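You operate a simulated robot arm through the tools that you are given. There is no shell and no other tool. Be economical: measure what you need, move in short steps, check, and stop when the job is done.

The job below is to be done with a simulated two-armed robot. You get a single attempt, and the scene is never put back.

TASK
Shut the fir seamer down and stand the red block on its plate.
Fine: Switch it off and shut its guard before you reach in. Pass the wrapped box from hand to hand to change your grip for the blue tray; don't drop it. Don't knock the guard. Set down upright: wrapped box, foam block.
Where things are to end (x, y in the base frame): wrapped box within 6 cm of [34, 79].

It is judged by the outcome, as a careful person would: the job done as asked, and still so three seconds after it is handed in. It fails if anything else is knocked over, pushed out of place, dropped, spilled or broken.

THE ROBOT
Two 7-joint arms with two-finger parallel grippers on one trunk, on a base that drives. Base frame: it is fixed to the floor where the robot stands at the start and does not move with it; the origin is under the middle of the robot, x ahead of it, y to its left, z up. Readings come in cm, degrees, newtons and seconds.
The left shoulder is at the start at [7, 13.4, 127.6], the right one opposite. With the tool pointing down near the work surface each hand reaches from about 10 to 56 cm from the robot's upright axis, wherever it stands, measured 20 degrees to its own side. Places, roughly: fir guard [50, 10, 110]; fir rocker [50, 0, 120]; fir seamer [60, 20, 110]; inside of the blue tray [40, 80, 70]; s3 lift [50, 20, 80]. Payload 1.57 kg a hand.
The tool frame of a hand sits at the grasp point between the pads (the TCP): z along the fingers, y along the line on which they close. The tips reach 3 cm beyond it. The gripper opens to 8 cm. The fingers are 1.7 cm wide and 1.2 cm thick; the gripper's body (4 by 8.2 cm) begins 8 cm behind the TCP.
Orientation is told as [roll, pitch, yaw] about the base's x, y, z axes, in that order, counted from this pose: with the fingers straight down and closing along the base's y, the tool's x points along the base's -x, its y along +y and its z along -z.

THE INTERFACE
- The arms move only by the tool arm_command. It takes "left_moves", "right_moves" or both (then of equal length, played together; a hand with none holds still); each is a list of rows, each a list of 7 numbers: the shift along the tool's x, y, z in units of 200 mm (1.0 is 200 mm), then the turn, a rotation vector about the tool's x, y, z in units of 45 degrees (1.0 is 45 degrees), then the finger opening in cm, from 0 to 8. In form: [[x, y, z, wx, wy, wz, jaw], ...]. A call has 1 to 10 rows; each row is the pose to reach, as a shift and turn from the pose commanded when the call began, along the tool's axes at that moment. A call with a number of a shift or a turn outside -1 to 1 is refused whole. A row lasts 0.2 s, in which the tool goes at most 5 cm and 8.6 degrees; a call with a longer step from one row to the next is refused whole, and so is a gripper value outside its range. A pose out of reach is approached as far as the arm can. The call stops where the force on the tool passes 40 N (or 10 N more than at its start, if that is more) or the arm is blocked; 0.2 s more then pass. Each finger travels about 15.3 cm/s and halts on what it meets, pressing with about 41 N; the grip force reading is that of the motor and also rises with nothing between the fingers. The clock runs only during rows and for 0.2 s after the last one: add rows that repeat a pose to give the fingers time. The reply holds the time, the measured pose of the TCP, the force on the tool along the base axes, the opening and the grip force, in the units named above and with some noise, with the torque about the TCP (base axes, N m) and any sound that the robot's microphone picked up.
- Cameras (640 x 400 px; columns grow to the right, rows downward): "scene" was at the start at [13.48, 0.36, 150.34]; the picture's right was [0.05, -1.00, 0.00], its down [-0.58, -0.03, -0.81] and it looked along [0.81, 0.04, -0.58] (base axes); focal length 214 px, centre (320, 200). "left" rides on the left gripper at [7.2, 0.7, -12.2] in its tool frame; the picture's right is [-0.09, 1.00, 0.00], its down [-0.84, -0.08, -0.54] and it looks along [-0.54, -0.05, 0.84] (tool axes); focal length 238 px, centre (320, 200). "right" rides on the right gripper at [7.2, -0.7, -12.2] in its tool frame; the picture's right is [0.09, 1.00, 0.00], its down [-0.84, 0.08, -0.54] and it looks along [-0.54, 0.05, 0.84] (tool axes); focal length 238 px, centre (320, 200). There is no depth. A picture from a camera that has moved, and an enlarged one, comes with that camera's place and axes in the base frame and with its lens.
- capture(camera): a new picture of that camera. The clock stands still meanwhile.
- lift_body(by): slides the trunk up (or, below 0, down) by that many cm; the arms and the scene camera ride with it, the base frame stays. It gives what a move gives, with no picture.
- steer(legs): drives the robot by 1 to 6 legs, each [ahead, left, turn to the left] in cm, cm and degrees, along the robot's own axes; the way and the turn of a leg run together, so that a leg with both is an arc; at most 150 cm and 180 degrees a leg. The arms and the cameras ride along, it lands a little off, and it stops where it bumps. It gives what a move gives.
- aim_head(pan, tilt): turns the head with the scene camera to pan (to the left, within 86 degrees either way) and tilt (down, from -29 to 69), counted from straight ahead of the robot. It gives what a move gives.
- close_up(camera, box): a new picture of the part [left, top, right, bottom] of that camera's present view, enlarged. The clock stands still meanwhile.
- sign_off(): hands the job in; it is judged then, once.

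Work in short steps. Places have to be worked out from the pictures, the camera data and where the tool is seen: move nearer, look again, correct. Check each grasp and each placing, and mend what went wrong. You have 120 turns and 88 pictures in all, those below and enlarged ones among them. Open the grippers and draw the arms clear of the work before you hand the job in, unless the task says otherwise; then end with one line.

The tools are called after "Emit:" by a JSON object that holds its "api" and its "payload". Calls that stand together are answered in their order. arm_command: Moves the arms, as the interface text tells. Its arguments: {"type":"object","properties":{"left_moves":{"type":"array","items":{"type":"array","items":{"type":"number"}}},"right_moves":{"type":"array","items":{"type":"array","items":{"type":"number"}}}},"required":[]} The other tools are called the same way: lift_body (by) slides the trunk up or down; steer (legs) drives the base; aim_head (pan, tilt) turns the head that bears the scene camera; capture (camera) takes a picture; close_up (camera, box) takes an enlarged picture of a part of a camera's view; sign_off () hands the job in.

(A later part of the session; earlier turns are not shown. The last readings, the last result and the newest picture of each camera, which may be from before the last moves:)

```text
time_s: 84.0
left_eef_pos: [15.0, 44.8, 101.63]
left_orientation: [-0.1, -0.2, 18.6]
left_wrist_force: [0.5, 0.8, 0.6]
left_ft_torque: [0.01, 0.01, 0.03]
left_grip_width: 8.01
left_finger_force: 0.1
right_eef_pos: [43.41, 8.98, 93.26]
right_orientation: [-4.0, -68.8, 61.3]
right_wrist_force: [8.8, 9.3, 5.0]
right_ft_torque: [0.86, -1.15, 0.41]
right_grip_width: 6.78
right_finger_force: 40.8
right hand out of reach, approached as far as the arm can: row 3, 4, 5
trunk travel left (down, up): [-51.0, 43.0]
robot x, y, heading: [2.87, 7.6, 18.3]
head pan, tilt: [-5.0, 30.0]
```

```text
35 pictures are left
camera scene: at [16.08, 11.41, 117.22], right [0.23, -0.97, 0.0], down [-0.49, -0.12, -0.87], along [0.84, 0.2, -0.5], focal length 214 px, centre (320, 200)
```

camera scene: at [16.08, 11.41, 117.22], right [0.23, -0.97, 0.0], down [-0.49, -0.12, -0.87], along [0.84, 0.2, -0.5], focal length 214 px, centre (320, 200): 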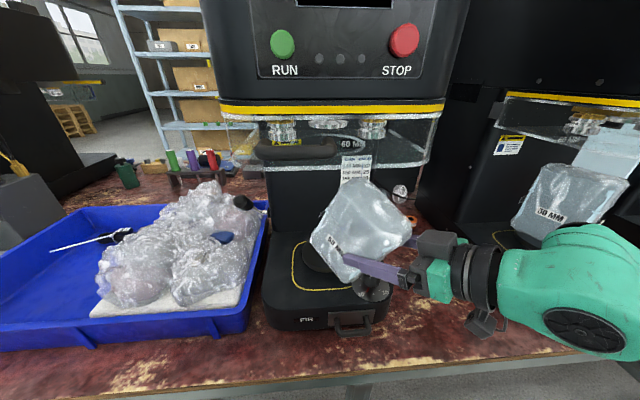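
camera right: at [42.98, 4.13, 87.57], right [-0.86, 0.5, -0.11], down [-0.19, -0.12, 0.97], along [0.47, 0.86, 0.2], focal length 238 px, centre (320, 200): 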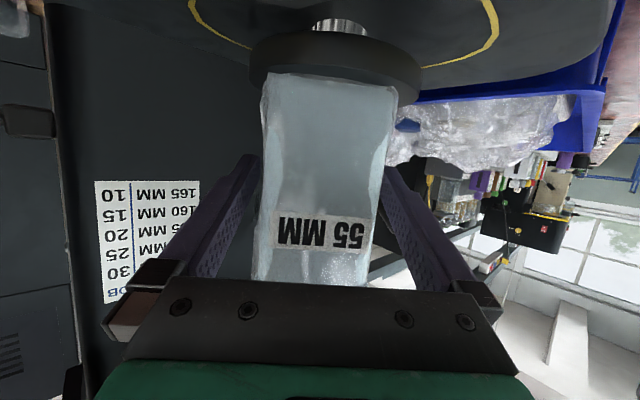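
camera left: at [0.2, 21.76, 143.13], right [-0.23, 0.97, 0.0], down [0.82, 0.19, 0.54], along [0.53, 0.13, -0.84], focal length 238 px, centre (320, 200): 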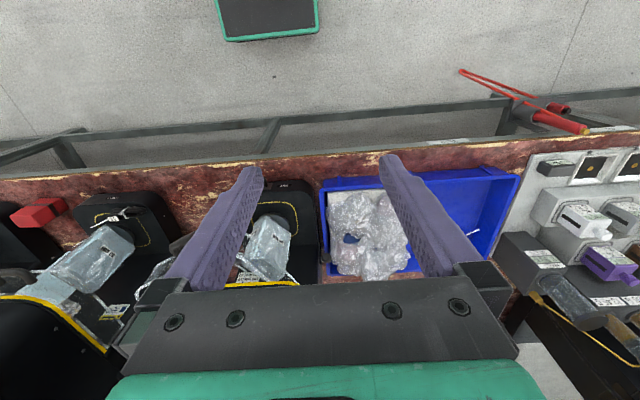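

The box's bottom caught, probably on the knob, and the box has tilted in the grip. I'll raise it a bit to free it, staying under the guard.

Emit:
{"api": "arm_command", "payload": {"right_moves": [[-0.047, 0, -0.018, 0, 0, 0, 4], [-0.093, 0, -0.036, 0, 0, 0, 4]]}}

Emit:
{"api": "close_up", "payload": {"camera": "scene", "box": [250, 90, 510, 340]}}

Emit:
{"api": "capture", "payload": {"camera": "right"}}

```text
time_s: 84.6
left_eef_pos: [15.0, 44.78, 101.69]
left_orientation: [0.0, -0.3, 18.6]
left_wrist_force: [0.8, -0.2, -0.8]
left_ft_torque: [0.02, 0.01, 0.02]
left_grip_width: 8.0
left_finger_force: 0.1
right_eef_pos: [43.32, 9.01, 95.41]
right_orientation: [-3.4, -68.7, 61.0]
right_wrist_force: [-0.1, 0.5, -3.4]
right_ft_torque: [-0.12, 0.05, -0.01]
right_grip_width: 6.78
right_finger_force: 41.1
trunk travel left (down, up): [-51.0, 43.0]
robot x, y, heading: [2.78, 7.22, 18.5]
head pan, tilt: [-5.0, 30.0]
```

```text
1.60 times, centred on (380, 215) of scene
camera zoom: at [16.01, 11.23, 117.22], right [0.23, -0.97, 0.0], down [-0.49, -0.12, -0.87], along [0.84, 0.2, -0.5], focal length 343 px, centre (224, 176)
```

zoom: 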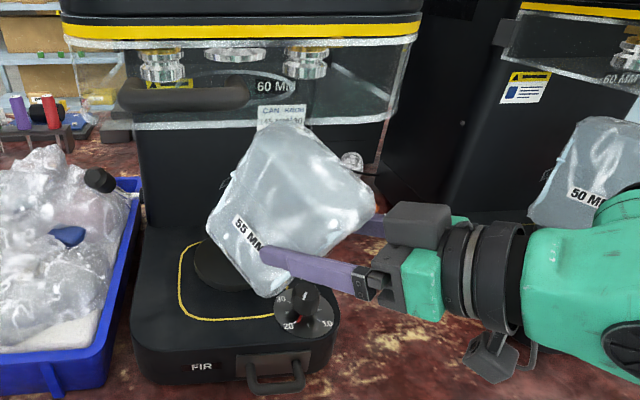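

```text
33 pictures are left
camera right: at [36.29, -3.26, 93.03], right [-0.86, 0.5, -0.11], down [-0.19, -0.12, 0.97], along [0.48, 0.86, 0.2], focal length 238 px, centre (320, 200)
```

right: 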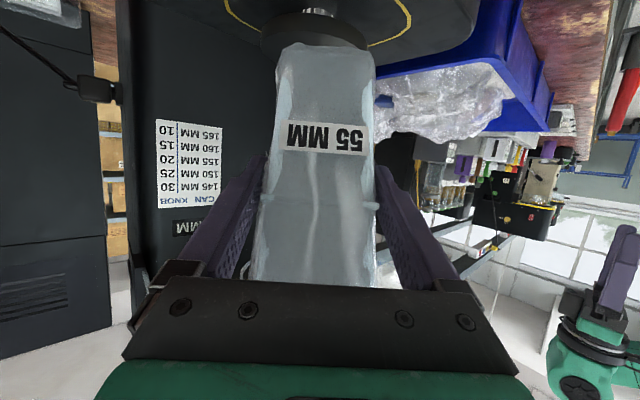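

The box is free and held, with its top leaning toward the hand. I'll drop 0.7 cm for clearance under the guard and back the robot straight out.

Emit:
{"api": "arm_command", "payload": {"right_moves": [[0.033, 0, 0.0126, 0, 0, 0, 4]]}}

Emit:
{"api": "steer", "payload": {"legs": [[-22, 0, 0]]}}

Emit:
{"api": "capture", "payload": {"camera": "scene"}}

```text
time_s: 85.0
left_eef_pos: [14.87, 44.7, 101.66]
left_orientation: [0.0, -0.2, 18.6]
left_wrist_force: [0.7, 0.0, -0.3]
left_ft_torque: [0.01, 0.0, 0.01]
left_grip_width: 7.98
left_finger_force: 0.0
right_eef_pos: [43.34, 8.87, 94.55]
right_orientation: [-3.8, -68.7, 61.3]
right_wrist_force: [0.1, 0.0, -3.6]
right_ft_torque: [-0.1, 0.04, 0.01]
right_grip_width: 6.77
right_finger_force: 41.1
trunk travel left (down, up): [-51.0, 43.0]
robot x, y, heading: [2.9, 7.4, 18.5]
head pan, tilt: [-5.0, 30.0]
```

```text
time_s: 86.7
left_eef_pos: [-5.91, 37.69, 101.62]
left_orientation: [0.0, -0.2, 18.6]
left_wrist_force: [-0.4, 0.1, 0.4]
left_ft_torque: [-0.02, -0.01, 0.01]
left_grip_width: 8.0
left_finger_force: 0.2
right_eef_pos: [22.4, 1.84, 94.8]
right_orientation: [-3.7, -68.8, 61.3]
right_wrist_force: [0.2, -0.4, -3.1]
right_ft_torque: [-0.12, 0.08, -0.02]
right_grip_width: 6.78
right_finger_force: 41.1
trunk travel left (down, up): [-51.0, 43.0]
robot x, y, heading: [-18.38, 0.52, 18.6]
head pan, tilt: [-5.0, 30.0]
```

```text
32 pictures are left
camera scene: at [-4.88, 4.19, 117.24], right [0.23, -0.97, 0.0], down [-0.49, -0.12, -0.87], along [0.84, 0.2, -0.5], focal length 214 px, centre (320, 200)
```

scene: 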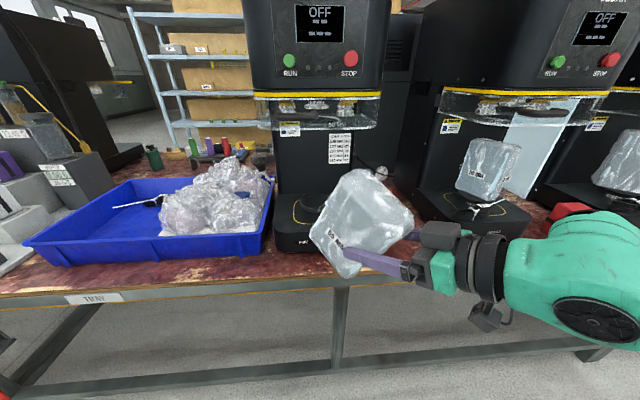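

The box is well clear of the machine. I'll rotate the hand about 30° about its closing axis to bring the box upright.

Emit:
{"api": "arm_command", "payload": {"right_moves": [[0, 0, 0, 0, 0.167, 0, 4], [0, 0, 0, 0, 0.333, 0, 4], [0, 0, 0, 0, 0.5, 0, 4], [0, 0, 0, 0, 0.667, 0, 4]]}}

Emit:
{"api": "close_up", "payload": {"camera": "scene", "box": [230, 120, 470, 330]}}

```text
time_s: 87.7
left_eef_pos: [-5.86, 37.82, 101.69]
left_orientation: [0.0, -0.3, 18.7]
left_wrist_force: [0.0, -0.5, 0.2]
left_ft_torque: [-0.04, 0.03, -0.01]
left_grip_width: 8.02
left_finger_force: 0.1
right_eef_pos: [22.48, 1.94, 94.7]
right_orientation: [-1.7, -38.7, 58.8]
right_wrist_force: [-0.9, -0.1, -3.1]
right_ft_torque: [-0.15, 0.05, -0.03]
right_grip_width: 6.76
right_finger_force: 40.9
trunk travel left (down, up): [-51.0, 43.0]
robot x, y, heading: [-17.98, 0.3, 18.8]
head pan, tilt: [-5.0, 30.0]
```

```text
1.90 times, centred on (350, 225) of scene
camera zoom: at [-4.81, 4.29, 117.22], right [0.23, -0.97, 0.0], down [-0.49, -0.12, -0.87], along [0.84, 0.2, -0.5], focal length 408 px, centre (263, 152)
```

zoom: 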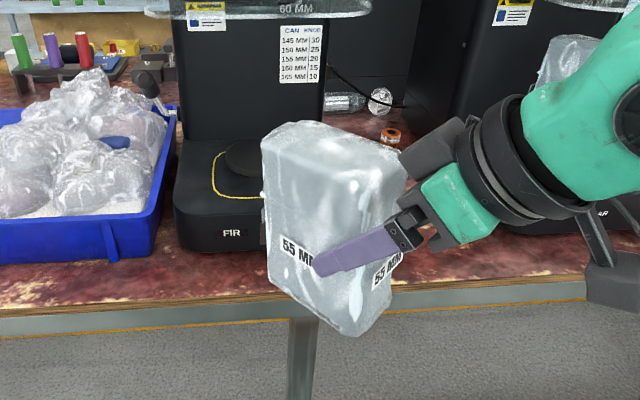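

The box is slightly over-rotated, by about 5°. I'll correct that, then turn the right hand to point left so the left hand can take the box's top from above.

Emit:
{"api": "arm_command", "payload": {"right_moves": [[0, 0, 0, 0, -0.11, 0, 4]]}}

Emit:
{"api": "arm_command", "payload": {"right_moves": [[0, 0, 0, -0.105, 0, -0.11, 4], [0, 0, 0, -0.21, 0, -0.22, 4], [0, 0, 0, -0.315, 0, -0.33, 4], [0, 0, 0, -0.42, 0, -0.44, 4], [0, 0, 0, -0.525, 0, -0.55, 4], [0, 0, 0, -0.63, 0, -0.66, 4]]}}

Emit:
{"api": "arm_command", "payload": {"left_moves": [[0, 0, 0, 0, 0, 0.17, 8], [0, 0, 0, 0, 0, 0.34, 8], [0, 0, 0, 0, 0, 0.51, 8], [0, 0, 0, 0, 0, 0.68, 8], [0, 0, 0, 0, 0, 0.85, 8], [0, 0, 0, 0, 0, 1.0, 8]]}}

Emit:
{"api": "arm_command", "payload": {"left_moves": [[0, 0, 0, 0, 0, 0.17, 8], [0, 0, 0, 0, 0, 0.34, 8], [0, 0, 0, 0, 0, 0.51, 8], [0, 0, 0, 0, 0, 0.68, 8], [0, 0, 0, 0, 0, 0.85, 8], [0, 0, 0, 0, 0, 1.0, 8]]}}

Emit:
{"api": "capture", "payload": {"camera": "scene"}}

```text
time_s: 88.1
left_eef_pos: [-5.93, 37.65, 101.72]
left_orientation: [0.1, -0.3, 18.6]
left_wrist_force: [0.3, 0.3, 0.3]
left_ft_torque: [0.05, -0.01, -0.01]
left_grip_width: 7.99
left_finger_force: 0.1
right_eef_pos: [22.43, 1.73, 94.81]
right_orientation: [-1.9, -43.9, 59.1]
right_wrist_force: [-0.3, -0.7, -4.1]
right_ft_torque: [-0.12, 0.1, -0.04]
right_grip_width: 6.8
right_finger_force: 40.8
trunk travel left (down, up): [-51.0, 43.0]
robot x, y, heading: [-18.17, 1.0, 18.6]
head pan, tilt: [-5.0, 30.0]
```

```text
time_s: 89.5
left_eef_pos: [-5.95, 37.79, 101.62]
left_orientation: [0.0, -0.1, 18.5]
left_wrist_force: [-0.3, 0.5, 0.5]
left_ft_torque: [-0.04, 0.0, 0.03]
left_grip_width: 8.01
left_finger_force: 0.1
right_eef_pos: [4.56, 12.51, 94.86]
right_orientation: [-2.0, -42.4, 98.1]
right_wrist_force: [0.0, -0.7, -2.8]
right_ft_torque: [-0.12, 0.0, -0.01]
right_grip_width: 6.74
right_finger_force: 41.0
right hand out of reach, approached as far as the arm can: row 1, 2, 3, 4, 5, 6
trunk travel left (down, up): [-51.0, 43.0]
robot x, y, heading: [-18.07, 0.31, 18.5]
head pan, tilt: [-5.0, 30.0]
```

```text
time_s: 90.9
left_eef_pos: [-2.39, 27.12, 97.13]
left_orientation: [0.2, -0.2, -26.3]
left_wrist_force: [-0.1, 0.3, -0.7]
left_ft_torque: [0.02, 0.0, 0.04]
left_grip_width: 7.98
left_finger_force: 0.0
left hand out of reach, approached as far as the arm can: row 1, 2, 3, 4, 5, 6
right_eef_pos: [4.66, 12.41, 94.85]
right_orientation: [-2.0, -42.4, 98.2]
right_wrist_force: [0.0, -0.2, -3.0]
right_ft_torque: [-0.13, 0.01, 0.02]
right_grip_width: 6.78
right_finger_force: 41.1
trunk travel left (down, up): [-51.0, 43.0]
robot x, y, heading: [-18.09, 0.38, 18.5]
head pan, tilt: [-5.0, 30.0]
```

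```text
time_s: 92.1
left_eef_pos: [-5.1, 19.73, 94.2]
left_orientation: [0.4, 0.8, -62.1]
left_wrist_force: [0.7, 6.5, -1.5]
left_ft_torque: [-0.4, 0.03, 0.28]
left_grip_width: 8.02
left_finger_force: 0.1
left hand out of reach, approached as far as the arm can: row 1, 2, 3, 4, 5
right_eef_pos: [4.55, 12.07, 94.86]
right_orientation: [-1.9, -41.9, 98.2]
right_wrist_force: [-0.9, -5.7, -2.0]
right_ft_torque: [0.33, 0.02, 0.33]
right_grip_width: 6.83
right_finger_force: 40.8
trunk travel left (down, up): [-51.0, 43.0]
robot x, y, heading: [-18.06, 0.59, 18.3]
head pan, tilt: [-5.0, 30.0]
stopped in row 5 (left hand): the force on the tool passed its limit at 51 N (the readings are from after the stop); the commanded pose is now the measured one
```

```text
30 pictures are left
camera scene: at [-4.87, 4.17, 117.24], right [0.23, -0.97, 0.0], down [-0.49, -0.12, -0.87], along [0.84, 0.2, -0.5], focal length 214 px, centre (320, 200)
```

scene: 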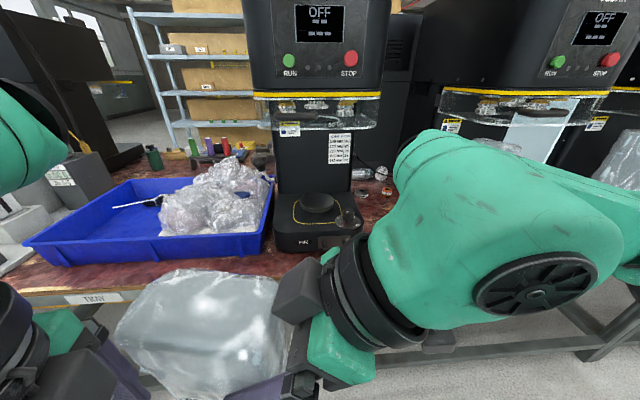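

Unreachable poses drew both hands inward and the left one nudged the box, but the grip still holds. I'll move the left hand away first, then up.

Emit:
{"api": "arm_command", "payload": {"left_moves": [[0.1, 0, 0, 0, 0, 0, 8], [0.25, 0, 0, 0, 0, 0, 8], [0.4, 0, -0.1, 0, 0, 0, 8], [0.5, 0, -0.3, 0, 0, 0, 8], [0.5, 0, -0.5, 0, 0, 0, 8]]}}

Emit:
{"api": "aim_head", "payload": {"pan": 5, "tilt": 55}}

Emit:
{"api": "capture", "payload": {"camera": "scene"}}

```text
time_s: 92.6
left_eef_pos: [-6.58, 20.18, 93.69]
left_orientation: [0.2, -0.4, -61.5]
left_wrist_force: [8.3, 2.6, 9.0]
left_ft_torque: [-0.14, 0.42, 0.0]
left_grip_width: 7.21
left_finger_force: 0.0
left hand out of reach, approached as far as the arm can: row 1, 2
right_eef_pos: [4.52, 12.27, 94.86]
right_orientation: [-2.0, -41.9, 98.2]
right_wrist_force: [-0.5, -0.5, -3.7]
right_ft_torque: [-0.1, 0.01, 0.0]
right_grip_width: 6.82
right_finger_force: 41.2
trunk travel left (down, up): [-51.0, 43.0]
robot x, y, heading: [-17.85, 0.22, 18.5]
head pan, tilt: [-5.0, 30.0]
stopped in row 2 (left hand): the force on the tool passed its limit at 62 N (the readings are from after the stop); the commanded pose is now the measured one
```

```text
time_s: 93.5
left_eef_pos: [-6.63, 20.13, 93.77]
left_orientation: [0.2, -0.3, -61.6]
left_wrist_force: [9.5, 1.6, 20.1]
left_ft_torque: [-0.38, 1.06, 0.13]
left_grip_width: 7.18
left_finger_force: 0.0
right_eef_pos: [4.63, 12.27, 94.83]
right_orientation: [-2.0, -42.0, 98.2]
right_wrist_force: [0.5, 0.1, -2.9]
right_ft_torque: [-0.14, -0.01, 0.0]
right_grip_width: 6.82
right_finger_force: 40.9
trunk travel left (down, up): [-51.0, 43.0]
robot x, y, heading: [-17.73, 0.66, 18.7]
head pan, tilt: [5.0, 55.0]
```

```text
29 pictures are left
camera scene: at [-7.04, 4.99, 113.64], right [0.4, -0.92, 0.0], down [-0.75, -0.33, -0.57], along [0.53, 0.23, -0.82], focal length 214 px, centre (320, 200)
```

scene: 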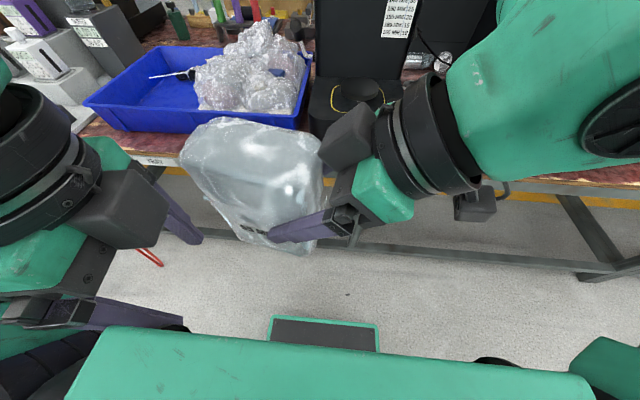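

The left hand's rear finger is resting on my own chest. I'll move that hand forward and left, then up.

Emit:
{"api": "arm_command", "payload": {"left_moves": [[0.05, 0.12, 0, 0, 0, 0, 8], [0.15, 0.25, 0, 0, 0, 0, 8], [0.3, 0.35, 0, 0, 0, 0, 8], [0.4, 0.45, -0.1, 0, 0, 0, 8], [0.5, 0.5, -0.25, 0, 0, 0, 8]]}}

Emit:
{"api": "capture", "payload": {"camera": "scene"}}

```text
time_s: 94.7
left_eef_pos: [-5.9, 20.09, 94.02]
left_orientation: [0.3, -0.2, -61.5]
left_wrist_force: [-0.2, 0.3, 0.4]
left_ft_torque: [-0.03, 0.0, 0.03]
left_grip_width: 8.0
left_finger_force: 0.0
left hand out of reach, approached as far as the arm can: row 1, 2, 3, 4, 5
right_eef_pos: [4.63, 12.24, 94.75]
right_orientation: [-2.0, -42.0, 98.2]
right_wrist_force: [0.2, 0.0, -3.9]
right_ft_torque: [-0.12, -0.03, -0.02]
right_grip_width: 6.81
right_finger_force: 41.0
trunk travel left (down, up): [-51.0, 43.0]
robot x, y, heading: [-18.23, 0.51, 18.4]
head pan, tilt: [5.0, 55.0]
```

```text
28 pictures are left
camera scene: at [-7.05, 4.99, 113.63], right [0.4, -0.92, 0.0], down [-0.75, -0.33, -0.57], along [0.53, 0.23, -0.82], focal length 214 px, centre (320, 200)
```

scene: 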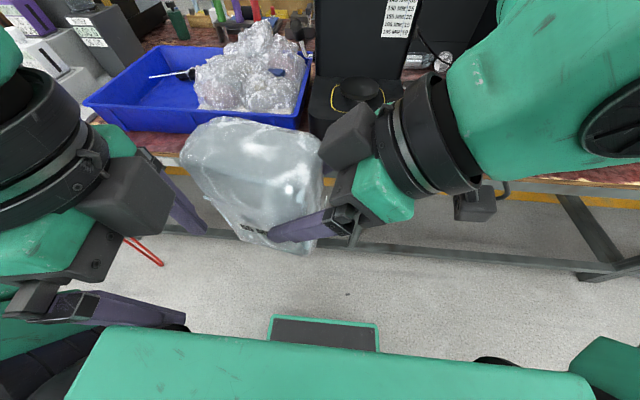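

The left wrist can't use negative yaw here, so I'll undo it. The plan changes: both hands aligned about 20° left of ahead, with the left hand taking the far part of the box's top from above.

Emit:
{"api": "arm_command", "payload": {"left_moves": [[0, 0, 0, 0, 0, -0.17, 8], [0, 0, 0, 0, 0, -0.34, 8], [0, 0, 0, 0, 0, -0.51, 8], [0, 0, 0, 0, 0, -0.68, 8], [0, 0, 0, 0, 0, -0.85, 8], [0, 0, 0, 0, 0, -1.0, 8]]}}

```text
time_s: 96.1
left_eef_pos: [-6.42, 20.19, 93.86]
left_orientation: [-0.1, -0.3, -16.5]
left_wrist_force: [-0.1, -0.1, 0.1]
left_ft_torque: [0.03, 0.02, -0.01]
left_grip_width: 8.0
left_finger_force: 0.0
right_eef_pos: [4.67, 12.18, 94.89]
right_orientation: [-2.0, -41.9, 98.2]
right_wrist_force: [0.5, -0.9, -2.5]
right_ft_torque: [-0.12, -0.02, 0.01]
right_grip_width: 6.81
right_finger_force: 41.4
trunk travel left (down, up): [-51.0, 43.0]
robot x, y, heading: [-18.02, 0.37, 18.7]
head pan, tilt: [5.0, 55.0]
```

Emit:
{"api": "arm_command", "payload": {"left_moves": [[-0.027, 0.133, -0.18, 0, 0, -0.16, 8], [-0.054, 0.266, -0.36, 0, 0, -0.32, 8], [-0.081, 0.4, -0.54, 0, 0, -0.48, 8], [-0.108, 0.53, -0.72, 0, 0, -0.64, 8], [-0.135, 0.665, -0.9, 0, 0, -0.78, 8]]}}

Emit:
{"api": "arm_command", "payload": {"right_moves": [[0.03, -0.15, 0.03, 0.1, 0, 0.1, 4], [0.06, -0.3, 0.06, 0.2, 0, 0.2, 4]]}}

```text
time_s: 97.3
left_eef_pos: [0.83, 32.29, 108.34]
left_orientation: [-0.4, -0.3, 18.5]
left_wrist_force: [0.3, 1.2, -0.4]
left_ft_torque: [-0.02, 0.03, 0.03]
left_grip_width: 8.0
left_finger_force: 0.0
left hand out of reach, approached as far as the arm can: row 5
right_eef_pos: [4.71, 12.32, 94.7]
right_orientation: [-1.9, -41.9, 98.1]
right_wrist_force: [0.6, 0.7, -3.2]
right_ft_torque: [-0.19, 0.0, 0.02]
right_grip_width: 6.84
right_finger_force: 40.9
trunk travel left (down, up): [-51.0, 43.0]
robot x, y, heading: [-17.81, 0.83, 18.3]
head pan, tilt: [5.0, 55.0]
```

```text
time_s: 97.9
left_eef_pos: [0.81, 32.07, 108.4]
left_orientation: [-0.3, -0.3, 18.5]
left_wrist_force: [0.0, -0.2, 0.5]
left_ft_torque: [0.02, -0.02, -0.04]
left_grip_width: 8.01
left_finger_force: 0.1
right_eef_pos: [10.8, 12.87, 93.16]
right_orientation: [-2.9, -42.3, 86.1]
right_wrist_force: [0.5, 0.2, -4.5]
right_ft_torque: [-0.11, 0.03, 0.01]
right_grip_width: 6.77
right_finger_force: 41.0
trunk travel left (down, up): [-51.0, 43.0]
robot x, y, heading: [-18.0, 0.18, 18.1]
head pan, tilt: [5.0, 55.0]
```

Emit:
{"api": "arm_command", "payload": {"right_moves": [[0.019, -0.042, -0.04, 0.112, 0, 0.123, 4], [0.038, -0.084, -0.08, 0.224, 0, 0.246, 4], [0.057, -0.126, -0.12, 0.336, 0, 0.369, 4], [0.076, -0.168, -0.16, 0.448, 0, 0.492, 4], [0.095, -0.21, -0.2, 0.56, 0, 0.615, 4], [0.115, -0.253, -0.24, 0.67, 0, 0.74, 4]]}}

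Emit:
{"api": "aim_head", "payload": {"pan": 0, "tilt": 40}}

Emit:
{"api": "capture", "payload": {"camera": "scene"}}

```text
time_s: 99.3
left_eef_pos: [0.72, 32.12, 108.42]
left_orientation: [-0.3, -0.5, 18.5]
left_wrist_force: [-0.3, 0.5, -0.4]
left_ft_torque: [-0.01, 0.01, -0.01]
left_grip_width: 8.0
left_finger_force: 0.1
right_eef_pos: [15.05, 7.52, 95.33]
right_orientation: [-1.8, -43.7, 40.3]
right_wrist_force: [0.3, -0.6, -2.6]
right_ft_torque: [-0.09, 0.08, -0.03]
right_grip_width: 6.79
right_finger_force: 41.0
trunk travel left (down, up): [-51.0, 43.0]
robot x, y, heading: [-17.62, 0.62, 18.5]
head pan, tilt: [5.0, 55.0]
```

```text
time_s: 100.1
left_eef_pos: [0.74, 32.03, 108.37]
left_orientation: [-0.2, -0.3, 18.6]
left_wrist_force: [0.7, -0.4, 0.7]
left_ft_torque: [-0.03, -0.03, 0.01]
left_grip_width: 7.99
left_finger_force: 0.1
right_eef_pos: [15.18, 7.55, 95.53]
right_orientation: [-1.8, -43.8, 40.5]
right_wrist_force: [-0.2, 0.2, -3.1]
right_ft_torque: [-0.08, 0.07, 0.0]
right_grip_width: 6.77
right_finger_force: 41.3
trunk travel left (down, up): [-51.0, 43.0]
robot x, y, heading: [-17.92, 0.64, 18.4]
head pan, tilt: [0.0, 40.0]
```

```text
27 pictures are left
camera scene: at [-5.58, 4.8, 115.69], right [0.32, -0.95, 0.0], down [-0.61, -0.2, -0.77], along [0.73, 0.24, -0.64], focal length 214 px, centre (320, 200)
```

scene: 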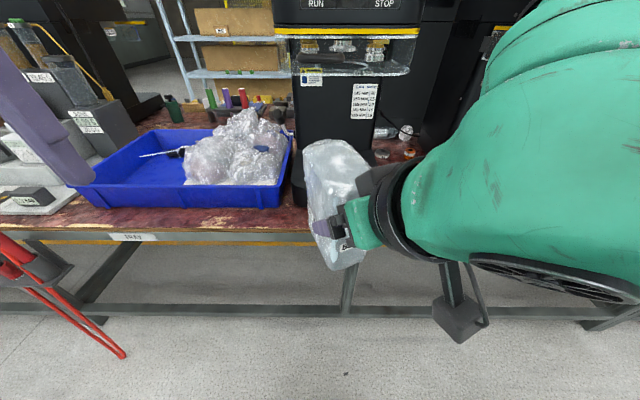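

The box is upright in front of me, with its top at about z 103 and yaw 40°. I'll bring the left hand around the far-left side at safe height, matching that yaw.

Emit:
{"api": "arm_command", "payload": {"left_moves": [[-0.16, -0.14, -0.03, 0, 0, -0.12, 8], [-0.32, -0.29, -0.06, 0, 0, -0.24, 8], [-0.48, -0.44, -0.08, 0, 0, -0.36, 8], [-0.647, -0.587, -0.08, 0, 0, -0.484, 8]]}}

Emit:
{"api": "capture", "payload": {"camera": "left"}}

Emit:
{"api": "capture", "payload": {"camera": "scene"}}

```text
time_s: 101.1
left_eef_pos: [12.83, 26.66, 105.72]
left_orientation: [-0.4, -0.2, 40.3]
left_wrist_force: [0.2, -0.8, 0.6]
left_ft_torque: [0.01, 0.02, 0.01]
left_grip_width: 8.02
left_finger_force: 0.1
left hand out of reach, approached as far as the arm can: row 1, 2, 3, 4
right_eef_pos: [15.19, 7.49, 95.44]
right_orientation: [-1.8, -43.8, 40.4]
right_wrist_force: [0.8, 0.0, -3.3]
right_ft_torque: [-0.06, 0.1, -0.02]
right_grip_width: 6.78
right_finger_force: 40.9
trunk travel left (down, up): [-51.0, 43.0]
robot x, y, heading: [-18.12, 0.37, 18.5]
head pan, tilt: [0.0, 40.0]
```

```text
26 pictures are left
camera left: at [6.84, 22.61, 117.98], right [-0.57, 0.82, -0.01], down [0.68, 0.49, 0.54], along [0.45, 0.31, -0.84], focal length 238 px, centre (320, 200)
```

left: 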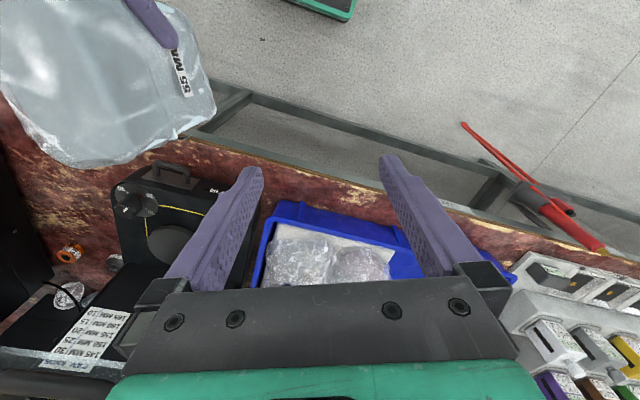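

```text
25 pictures are left
camera scene: at [-5.49, 4.82, 115.69], right [0.32, -0.95, 0.0], down [-0.61, -0.2, -0.77], along [0.73, 0.24, -0.64], focal length 214 px, centre (320, 200)
```

scene: 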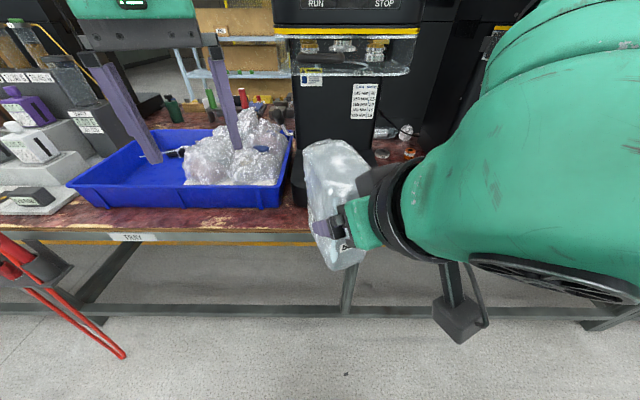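

The left hand can't go higher at this trunk height, so I'll lower the box 8 cm instead, then bring the left hand above its far half.

Emit:
{"api": "arm_command", "payload": {"right_moves": [[0.138, 0, 0.144, 0, 0, 0, 4], [0.276, 0, 0.288, 0, 0, 0, 4]]}}

Emit:
{"api": "arm_command", "payload": {"left_moves": [[0.063, -0.2, 0, 0, 0.085, 0, 8], [0.126, -0.4, 0, 0, 0.17, 0, 8], [0.19, -0.6, 0, 0, 0.25, 0, 8], [0.253, -0.81, 0, 0, 0.333, 0, 8]]}}

Emit:
{"api": "capture", "payload": {"camera": "left"}}

Emit:
{"api": "capture", "payload": {"camera": "scene"}}

```text
time_s: 101.7
left_eef_pos: [12.66, 26.79, 105.76]
left_orientation: [-0.4, -0.1, 40.3]
left_wrist_force: [-0.3, 0.4, 0.2]
left_ft_torque: [-0.01, 0.0, 0.02]
left_grip_width: 8.0
left_finger_force: 0.0
right_eef_pos: [15.12, 7.14, 87.59]
right_orientation: [-1.8, -43.8, 40.5]
right_wrist_force: [0.1, -0.5, -2.7]
right_ft_torque: [-0.08, 0.1, -0.02]
right_grip_width: 6.8
right_finger_force: 41.1
trunk travel left (down, up): [-51.0, 43.0]
robot x, y, heading: [-18.15, 0.57, 18.7]
head pan, tilt: [0.0, 40.0]
```

```text
time_s: 102.7
left_eef_pos: [11.27, 19.8, 101.85]
left_orientation: [-0.3, 13.7, 40.2]
left_wrist_force: [0.1, 0.3, -1.1]
left_ft_torque: [0.02, 0.01, 0.02]
left_grip_width: 7.98
left_finger_force: 0.0
left hand out of reach, approached as far as the arm can: row 1, 2, 3, 4
right_eef_pos: [14.97, 7.14, 87.55]
right_orientation: [-1.9, -43.8, 40.5]
right_wrist_force: [-0.8, -0.3, -3.3]
right_ft_torque: [-0.06, 0.09, -0.02]
right_grip_width: 6.76
right_finger_force: 41.1
trunk travel left (down, up): [-51.0, 43.0]
robot x, y, heading: [-17.73, 0.8, 18.4]
head pan, tilt: [0.0, 40.0]
```

```text
24 pictures are left
camera left: at [7.65, 17.68, 115.52], right [-0.58, 0.82, -0.03], down [0.77, 0.55, 0.33], along [0.28, 0.17, -0.94], focal length 238 px, centre (320, 200)
```

left: 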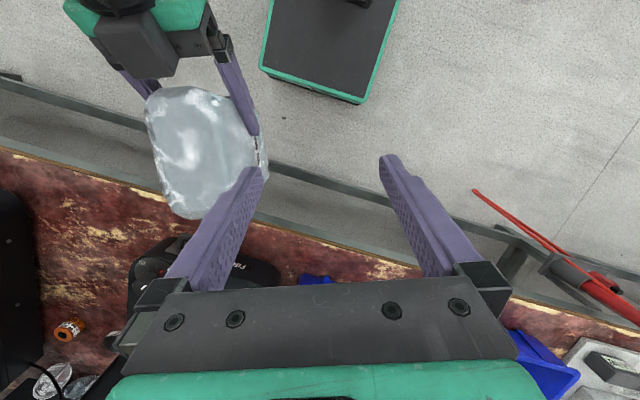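

```text
23 pictures are left
camera scene: at [-5.61, 4.83, 115.7], right [0.32, -0.95, 0.0], down [-0.61, -0.2, -0.77], along [0.73, 0.24, -0.64], focal length 214 px, centre (320, 200)
```

scene: 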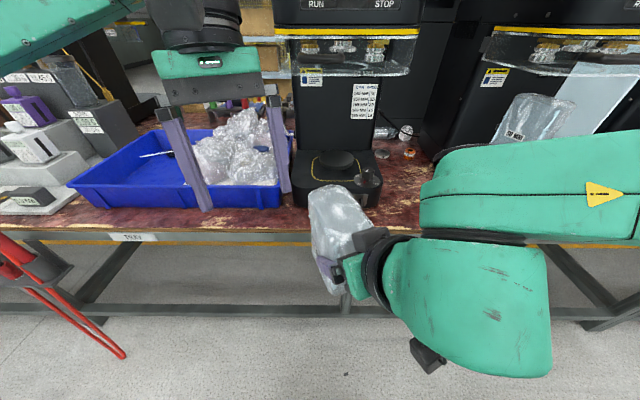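

The left camera looks down on the box, which is about 10.6 cm to the side along the closing line. I'll slide the right hand 6 cm toward the left hand and slightly down.

Emit:
{"api": "arm_command", "payload": {"right_moves": [[0.035, 0.1, 0.036, 0, 0, 0, 4], [0.069, 0.2, 0.072, 0, 0, 0, 4], [0.069, 0.3, 0.072, 0, 0, 0, 4]]}}

Emit:
{"api": "arm_command", "payload": {"left_moves": [[0, -0.115, 0, 0, 0, 0, 8], [0, -0.23, 0, 0, 0, 0, 8]]}}

Emit:
{"api": "capture", "payload": {"camera": "left"}}

```text
time_s: 103.5
left_eef_pos: [11.39, 19.69, 101.91]
left_orientation: [-0.4, 13.7, 40.2]
left_wrist_force: [-0.1, 0.4, 0.8]
left_ft_torque: [-0.02, -0.01, 0.02]
left_grip_width: 8.0
left_finger_force: 0.2
right_eef_pos: [11.89, 10.95, 85.51]
right_orientation: [-1.8, -43.8, 40.3]
right_wrist_force: [0.2, -0.3, -3.1]
right_ft_torque: [-0.06, 0.07, -0.01]
right_grip_width: 6.79
right_finger_force: 41.5
right hand out of reach, approached as far as the arm can: row 3
trunk travel left (down, up): [-51.0, 43.0]
robot x, y, heading: [-18.18, 0.43, 18.4]
head pan, tilt: [0.0, 40.0]
```

```text
time_s: 104.1
left_eef_pos: [11.26, 18.6, 100.48]
left_orientation: [-0.3, 14.9, 40.2]
left_wrist_force: [0.5, -0.1, -0.1]
left_ft_torque: [0.03, 0.02, -0.02]
left_grip_width: 7.99
left_finger_force: 0.0
left hand out of reach, approached as far as the arm can: row 1, 2
right_eef_pos: [11.94, 11.14, 85.5]
right_orientation: [-2.0, -43.8, 40.5]
right_wrist_force: [0.2, 1.2, -3.6]
right_ft_torque: [-0.08, 0.06, 0.03]
right_grip_width: 6.8
right_finger_force: 41.1
trunk travel left (down, up): [-51.0, 43.0]
robot x, y, heading: [-18.17, 0.37, 18.7]
head pan, tilt: [0.0, 40.0]
```

```text
22 pictures are left
camera left: at [7.88, 16.66, 114.17], right [-0.58, 0.82, -0.03], down [0.77, 0.55, 0.31], along [0.27, 0.16, -0.95], focal length 238 px, centre (320, 200)
```

left: 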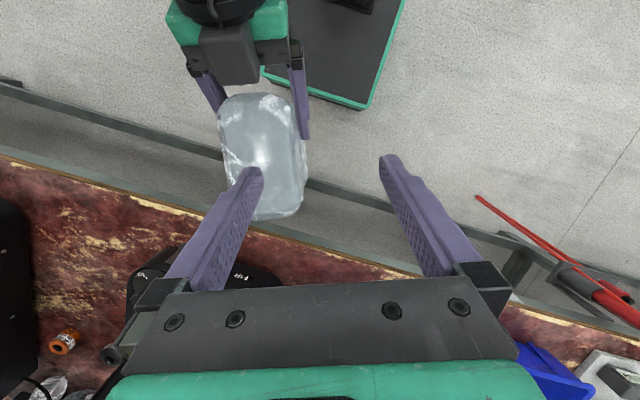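

Lower is easier for the left arm, so I'll lower the box 8 cm more, then move the left hand sideways and down together, staying above the box.

Emit:
{"api": "arm_command", "payload": {"right_moves": [[0.138, 0, 0.144, 0, 0, 0, 4], [0.276, 0, 0.288, 0, 0, 0, 4]]}}

Emit:
{"api": "arm_command", "payload": {"left_moves": [[-0.03, -0.08, 0.12, 0, 0, 0, 8], [-0.06, -0.16, 0.24, 0, 0, 0, 8], [-0.07, -0.26, 0.3, 0, 0, 0, 8]]}}

Emit:
{"api": "capture", "payload": {"camera": "left"}}

```text
time_s: 104.7
left_eef_pos: [11.24, 18.52, 100.52]
left_orientation: [-0.3, 14.8, 40.2]
left_wrist_force: [0.0, 0.2, 0.1]
left_ft_torque: [0.02, 0.03, -0.03]
left_grip_width: 7.99
left_finger_force: 0.1
right_eef_pos: [12.7, 10.02, 77.79]
right_orientation: [-1.8, -43.9, 40.4]
right_wrist_force: [-0.2, 0.1, -3.1]
right_ft_torque: [-0.05, 0.07, 0.01]
right_grip_width: 6.76
right_finger_force: 41.0
right hand out of reach, approached as far as the arm can: row 1, 2
trunk travel left (down, up): [-51.0, 43.0]
robot x, y, heading: [-18.22, 0.67, 18.5]
head pan, tilt: [0.0, 40.0]
```

```text
time_s: 105.5
left_eef_pos: [12.61, 17.81, 96.5]
left_orientation: [-0.4, 15.0, 40.2]
left_wrist_force: [0.2, 0.2, -0.2]
left_ft_torque: [-0.01, 0.0, -0.01]
left_grip_width: 8.01
left_finger_force: 0.0
left hand out of reach, approached as far as the arm can: row 1, 2, 3
right_eef_pos: [12.75, 10.04, 77.92]
right_orientation: [-1.7, -43.9, 40.5]
right_wrist_force: [-0.1, 0.0, -2.6]
right_ft_torque: [-0.11, 0.13, 0.03]
right_grip_width: 6.8
right_finger_force: 41.2
trunk travel left (down, up): [-51.0, 43.0]
robot x, y, heading: [-18.15, 0.89, 18.4]
head pan, tilt: [0.0, 40.0]
```

```text
21 pictures are left
camera left: at [9.09, 15.98, 110.16], right [-0.58, 0.82, -0.03], down [0.77, 0.55, 0.31], along [0.27, 0.16, -0.95], focal length 238 px, centre (320, 200)
```

left: 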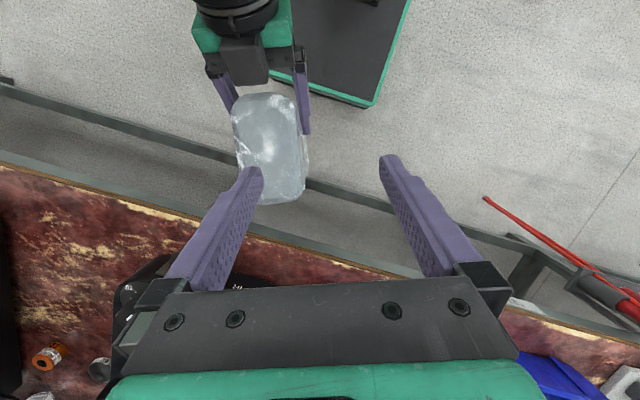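

The left arm dislikes yaw and lean here. I'll straighten the left hand to fingers-down, square to the robot, and turn the right hand to match.

Emit:
{"api": "arm_command", "payload": {"left_moves": [[0, 0, 0, 0, -0.17, 0, 8], [0, 0, 0, 0, -0.333, 0, 8]], "right_moves": [[0, 0, 0, 0.11, 0, 0.12, 4], [0, 0, 0, 0.22, 0, 0.24, 4]]}}

Emit:
{"api": "arm_command", "payload": {"left_moves": [[0, -0.1, 0, 0, 0, 0.17, 8], [0, -0.2, 0, 0, 0, 0.34, 8], [0, -0.3, 0, 0, 0, 0.484, 8]], "right_moves": [[0, 0, 0, 0.06, 0, 0.06, 4], [0, 0, 0, 0.1, 0, 0.11, 4], [0, 0, 0, 0.1, 0, 0.11, 4]]}}

Emit:
{"api": "capture", "payload": {"camera": "left"}}

```text
time_s: 106.1
left_eef_pos: [12.5, 17.82, 96.42]
left_orientation: [-0.3, -0.1, 40.2]
left_wrist_force: [0.6, 0.1, -0.2]
left_ft_torque: [0.0, 0.03, 0.0]
left_grip_width: 7.99
left_finger_force: 0.1
right_eef_pos: [14.63, 7.27, 78.8]
right_orientation: [-1.2, -44.1, 25.4]
right_wrist_force: [0.2, -0.9, -3.1]
right_ft_torque: [-0.07, 0.11, 0.0]
right_grip_width: 6.78
right_finger_force: 41.5
right hand out of reach, approached as far as the arm can: row 1, 2
trunk travel left (down, up): [-51.0, 43.0]
robot x, y, heading: [-18.02, 0.56, 18.7]
head pan, tilt: [0.0, 40.0]
```

```text
time_s: 106.9
left_eef_pos: [13.03, 17.91, 96.42]
left_orientation: [-0.3, -0.1, 21.0]
left_wrist_force: [1.0, -0.2, 0.4]
left_ft_torque: [-0.01, 0.07, -0.01]
left_grip_width: 8.01
left_finger_force: 0.1
left hand out of reach, approached as far as the arm can: row 1, 2, 3
right_eef_pos: [15.78, 6.21, 79.06]
right_orientation: [-1.0, -44.1, 18.5]
right_wrist_force: [-0.1, -0.5, -2.7]
right_ft_torque: [-0.06, 0.1, 0.0]
right_grip_width: 6.79
right_finger_force: 41.3
right hand out of reach, approached as far as the arm can: row 1, 2, 3
trunk travel left (down, up): [-51.0, 43.0]
robot x, y, heading: [-18.52, 0.62, 18.3]
head pan, tilt: [0.0, 40.0]
```

```text
20 pictures are left
camera left: at [6.05, 16.1, 108.73], right [-0.27, 0.96, 0.0], down [0.81, 0.23, 0.54], along [0.52, 0.14, -0.84], focal length 238 px, centre (320, 200)
```

left: 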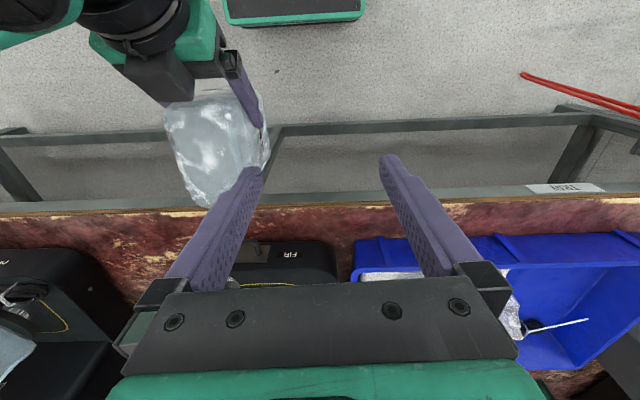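

The left hand can't cross nearer than about 6.5 cm to my midline, but the right can turn to point left so the box's free end extends under the left hand. I'll do that, turning the left hand to the same yaw.

Emit:
{"api": "arm_command", "payload": {"right_moves": [[0.019, 0.071, -0.018, -0.105, 0, -0.109, 4], [0.038, 0.142, -0.037, -0.21, 0, -0.218, 4], [0.057, 0.213, -0.055, -0.316, 0, -0.328, 4], [0.076, 0.285, -0.073, -0.42, 0, -0.437, 4], [0.095, 0.356, -0.092, -0.527, 0, -0.547, 4], [0.114, 0.427, -0.11, -0.633, 0, -0.656, 4]]}}

Emit:
{"api": "arm_command", "payload": {"right_moves": [[0, 0, 0, -0.105, 0, -0.109, 4], [0, 0, 0, -0.21, 0, -0.218, 4], [0, 0, 0, -0.316, 0, -0.328, 4]], "left_moves": [[0, 0.05, 0, 0, 0, -0.17, 8], [0, 0.1, 0, 0, 0, -0.34, 8], [0, 0.1, 0, 0, 0, -0.51, 8]]}}

Emit:
{"api": "arm_command", "payload": {"left_moves": [[0, 0, 0, 0, 0, -0.17, 8], [0, 0, 0, 0, 0, -0.34, 8], [0, 0, 0, 0, 0, -0.51, 8], [0, 0, 0, 0, 0, -0.68, 8], [0, 0, 0, 0, 0, -0.8, 8]]}}

Emit:
{"api": "capture", "payload": {"camera": "left"}}

```text
time_s: 108.3
left_eef_pos: [13.11, 18.07, 96.53]
left_orientation: [-0.2, 0.0, 21.2]
left_wrist_force: [-1.8, -0.4, 0.8]
left_ft_torque: [0.02, 0.01, 0.02]
left_grip_width: 8.02
left_finger_force: 0.0
right_eef_pos: [9.98, 13.4, 78.91]
right_orientation: [-1.0, -43.7, 59.7]
right_wrist_force: [0.7, -0.1, -2.8]
right_ft_torque: [-0.09, 0.05, 0.01]
right_grip_width: 6.77
right_finger_force: 41.5
trunk travel left (down, up): [-51.0, 43.0]
robot x, y, heading: [-18.01, 0.51, 18.6]
head pan, tilt: [0.0, 40.0]
```

```text
time_s: 109.1
left_eef_pos: [12.54, 19.87, 96.34]
left_orientation: [-0.3, -0.1, 41.5]
left_wrist_force: [-0.3, 0.1, -0.1]
left_ft_torque: [-0.02, 0.0, -0.01]
left_grip_width: 7.99
left_finger_force: 0.1
right_eef_pos: [10.15, 13.33, 78.89]
right_orientation: [-0.7, -43.5, 80.0]
right_wrist_force: [0.1, 0.3, -3.0]
right_ft_torque: [-0.17, 0.02, 0.0]
right_grip_width: 6.78
right_finger_force: 40.3
trunk travel left (down, up): [-51.0, 43.0]
robot x, y, heading: [-17.98, 0.62, 18.5]
head pan, tilt: [0.0, 40.0]
```

```text
time_s: 110.3
left_eef_pos: [12.56, 19.92, 96.41]
left_orientation: [-0.3, 0.1, 77.6]
left_wrist_force: [-0.4, -0.1, 0.0]
left_ft_torque: [-0.02, 0.01, -0.01]
left_grip_width: 7.98
left_finger_force: 0.1
right_eef_pos: [10.16, 13.39, 78.99]
right_orientation: [-0.9, -43.3, 79.9]
right_wrist_force: [0.4, 0.3, -3.6]
right_ft_torque: [-0.12, -0.01, 0.01]
right_grip_width: 6.8
right_finger_force: 41.3
trunk travel left (down, up): [-51.0, 43.0]
robot x, y, heading: [-18.23, 0.8, 18.5]
head pan, tilt: [0.0, 40.0]
```

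```text
19 pictures are left
camera left: at [10.28, 13.08, 108.59], right [-0.95, 0.3, 0.0], down [0.25, 0.8, 0.54], along [0.17, 0.51, -0.84], focal length 238 px, centre (320, 200)
```

left: 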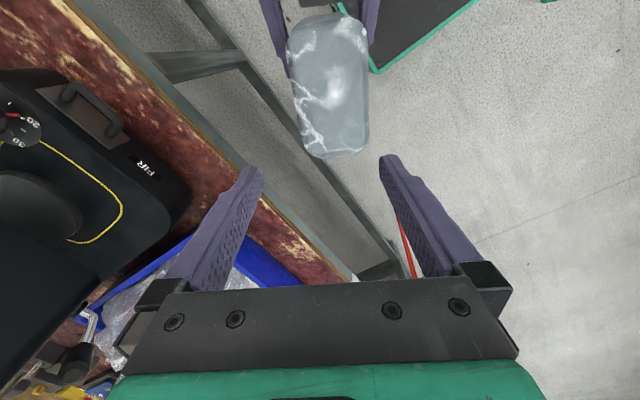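

Now the left hand is square over the box's free end. The box top is at about z 86.4 and spans y 11–21, while the right grip is at y 13.4. I'll lower the left hand to just above the top with a slight lean away, and check.

Emit:
{"api": "arm_command", "payload": {"left_moves": [[0.03, 0.04, 0.1, 0, 0.09, 0, 8], [0.066, 0.086, 0.2, 0, 0.18, 0, 8], [0.066, 0.086, 0.3, 0, 0.18, 0, 8]]}}

Emit:
{"api": "capture", "payload": {"camera": "left"}}

Emit:
{"api": "aim_head", "payload": {"pan": 5, "tilt": 50}}

Emit:
{"api": "capture", "payload": {"camera": "scene"}}

```text
time_s: 111.1
left_eef_pos: [10.48, 18.91, 90.2]
left_orientation: [-0.2, 8.3, 77.4]
left_wrist_force: [-0.5, 0.6, -0.1]
left_ft_torque: [-0.02, 0.02, 0.0]
left_grip_width: 8.01
left_finger_force: 0.0
right_eef_pos: [10.09, 13.36, 78.91]
right_orientation: [-0.8, -43.3, 79.9]
right_wrist_force: [1.5, -0.2, -4.2]
right_ft_torque: [-0.11, 0.0, 0.0]
right_grip_width: 6.76
right_finger_force: 40.6
trunk travel left (down, up): [-51.0, 43.0]
robot x, y, heading: [-18.13, 0.4, 18.5]
head pan, tilt: [0.0, 40.0]
```

```text
18 pictures are left
camera left: at [8.68, 13.87, 103.39], right [-0.95, 0.31, -0.02], down [0.27, 0.87, 0.42], along [0.14, 0.39, -0.91], focal length 238 px, centre (320, 200)
```

left: 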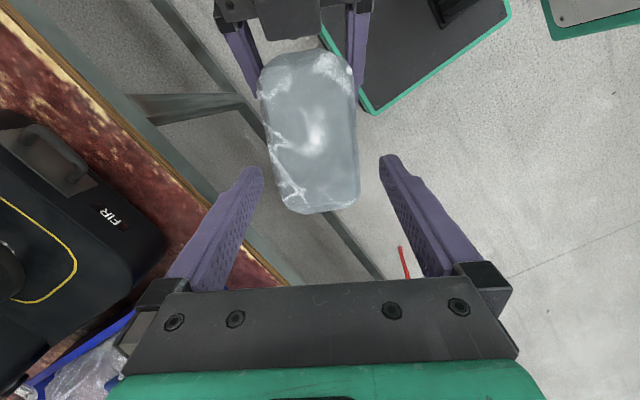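

```text
time_s: 111.8
left_eef_pos: [10.52, 19.03, 90.1]
left_orientation: [-0.4, 8.3, 77.4]
left_wrist_force: [0.4, 0.6, 1.0]
left_ft_torque: [0.0, -0.01, 0.02]
left_grip_width: 8.0
left_finger_force: 0.1
right_eef_pos: [10.06, 13.35, 78.9]
right_orientation: [-0.8, -43.4, 79.8]
right_wrist_force: [-0.9, 0.0, -2.9]
right_ft_torque: [-0.11, 0.02, -0.02]
right_grip_width: 6.8
right_finger_force: 40.9
trunk travel left (down, up): [-51.0, 43.0]
robot x, y, heading: [-17.86, 0.66, 18.5]
head pan, tilt: [5.0, 50.0]
```

```text
17 pictures are left
camera scene: at [-6.58, 5.18, 114.28], right [0.4, -0.92, 0.0], down [-0.7, -0.31, -0.64], along [0.59, 0.26, -0.77], focal length 214 px, centre (320, 200)
```

scene: 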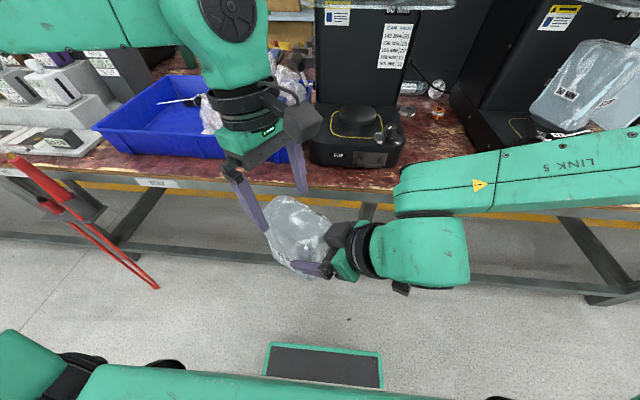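

Well aligned. I lower 6 cm so the fingers straddle the box's top.

Emit:
{"api": "arm_command", "payload": {"left_moves": [[-0.014, -0.008, 0.1, 0, 0, 0, 8], [-0.028, -0.015, 0.2, 0, 0, 0, 8], [-0.043, -0.015, 0.307, 0, 0, 0, 8]]}}

Emit:
{"api": "capture", "payload": {"camera": "left"}}

```text
time_s: 112.6
left_eef_pos: [10.92, 18.86, 84.06]
left_orientation: [-0.4, 8.3, 77.4]
left_wrist_force: [0.1, -0.2, -0.4]
left_ft_torque: [0.02, 0.0, 0.01]
left_grip_width: 8.02
left_finger_force: 0.0
right_eef_pos: [10.12, 13.46, 78.89]
right_orientation: [-0.8, -43.4, 79.9]
right_wrist_force: [0.2, 0.3, -3.1]
right_ft_torque: [-0.11, 0.02, 0.05]
right_grip_width: 6.78
right_finger_force: 41.0
trunk travel left (down, up): [-51.0, 43.0]
robot x, y, heading: [-18.09, 0.62, 18.1]
head pan, tilt: [5.0, 50.0]
```

```text
16 pictures are left
camera left: at [9.04, 13.69, 97.14], right [-0.95, 0.31, -0.02], down [0.27, 0.87, 0.42], along [0.14, 0.39, -0.91], focal length 238 px, centre (320, 200)
```

left: 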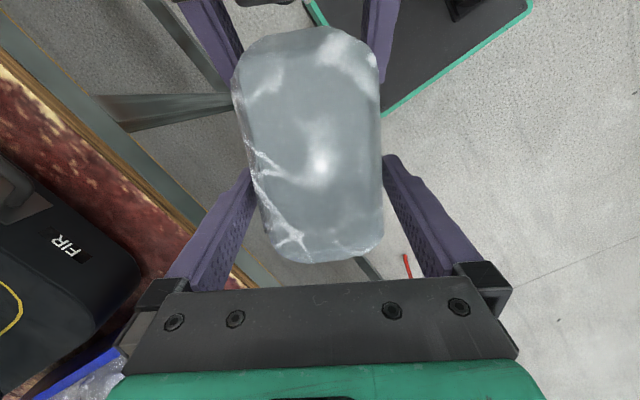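

The fingers straddle the box. I go 1 cm deeper and close the left gripper while the right still holds.

Emit:
{"api": "arm_command", "payload": {"left_moves": [[-0.007, 0, 0.05, 0, 0, 0, 8], [-0.007, 0, 0.05, 0, 0, 0, 4], [-0.007, 0, 0.05, 0, 0, 0, 4], [-0.007, 0, 0.05, 0, 0, 0, 4]]}}

```text
time_s: 113.6
left_eef_pos: [11.01, 18.71, 83.01]
left_orientation: [-0.3, 8.2, 77.4]
left_wrist_force: [2.5, -4.8, -2.0]
left_ft_torque: [-0.51, -1.27, 0.43]
left_grip_width: 6.84
left_finger_force: 41.1
right_eef_pos: [10.02, 13.45, 78.93]
right_orientation: [-0.7, -43.6, 79.8]
right_wrist_force: [-1.6, 4.1, -2.6]
right_ft_torque: [0.24, 1.18, -0.27]
right_grip_width: 6.77
right_finger_force: 41.2
trunk travel left (down, up): [-51.0, 43.0]
robot x, y, heading: [-18.41, 0.65, 18.7]
head pan, tilt: [5.0, 50.0]
```

Both hands hold the box (6.84 and 6.77 cm). I open the right hand, then draw it straight back along its fingers.

Emit:
{"api": "arm_command", "payload": {"right_moves": [[0, 0, 0, 0, 0, 0, 8], [0, 0, 0, 0, 0, 0, 8]]}}

Emit:
{"api": "arm_command", "payload": {"right_moves": [[0.03, 0, -0.1, 0, 0, 0, 8], [0.06, 0, -0.2, 0, 0, 0, 8], [0.13, 0, -0.4, 0, 0, 0, 8], [0.2, 0, -0.6, 0, 0, 0, 8]]}}

Emit:
{"api": "capture", "payload": {"camera": "scene"}}

```text
time_s: 114.2
left_eef_pos: [10.89, 18.79, 82.92]
left_orientation: [-0.2, 8.2, 77.5]
left_wrist_force: [-0.9, 0.5, 0.8]
left_ft_torque: [0.02, -0.02, -0.03]
left_grip_width: 6.79
left_finger_force: 41.1
right_eef_pos: [10.2, 13.44, 78.97]
right_orientation: [-0.9, -43.4, 79.9]
right_wrist_force: [0.7, 0.0, 0.0]
right_ft_torque: [-0.01, -0.01, 0.0]
right_grip_width: 8.0
right_finger_force: 0.1
trunk travel left (down, up): [-51.0, 43.0]
robot x, y, heading: [-17.63, 0.68, 18.5]
head pan, tilt: [5.0, 50.0]
```

```text
time_s: 115.2
left_eef_pos: [10.83, 18.57, 83.15]
left_orientation: [-0.2, 8.0, 77.3]
left_wrist_force: [-0.6, -0.4, -0.1]
left_ft_torque: [0.1, 0.0, -0.02]
left_grip_width: 6.84
left_finger_force: 41.5
right_eef_pos: [10.4, 5.16, 87.56]
right_orientation: [-0.7, -43.4, 79.9]
right_wrist_force: [-1.1, -1.2, 0.4]
right_ft_torque: [0.04, -0.03, 0.03]
right_grip_width: 8.01
right_finger_force: 0.1
right hand out of reach, approached as far as the arm can: row 2, 3, 4
trunk travel left (down, up): [-51.0, 43.0]
robot x, y, heading: [-18.63, 0.56, 18.5]
head pan, tilt: [5.0, 50.0]
```

```text
15 pictures are left
camera scene: at [-6.72, 4.77, 114.31], right [0.4, -0.92, 0.0], down [-0.7, -0.3, -0.64], along [0.59, 0.26, -0.76], focal length 214 px, centre (320, 200)
```

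scene: 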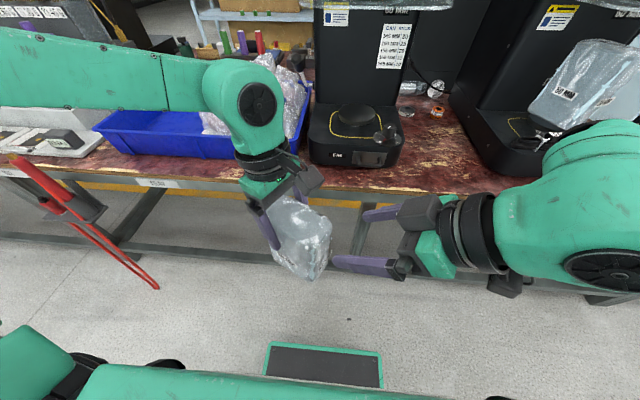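

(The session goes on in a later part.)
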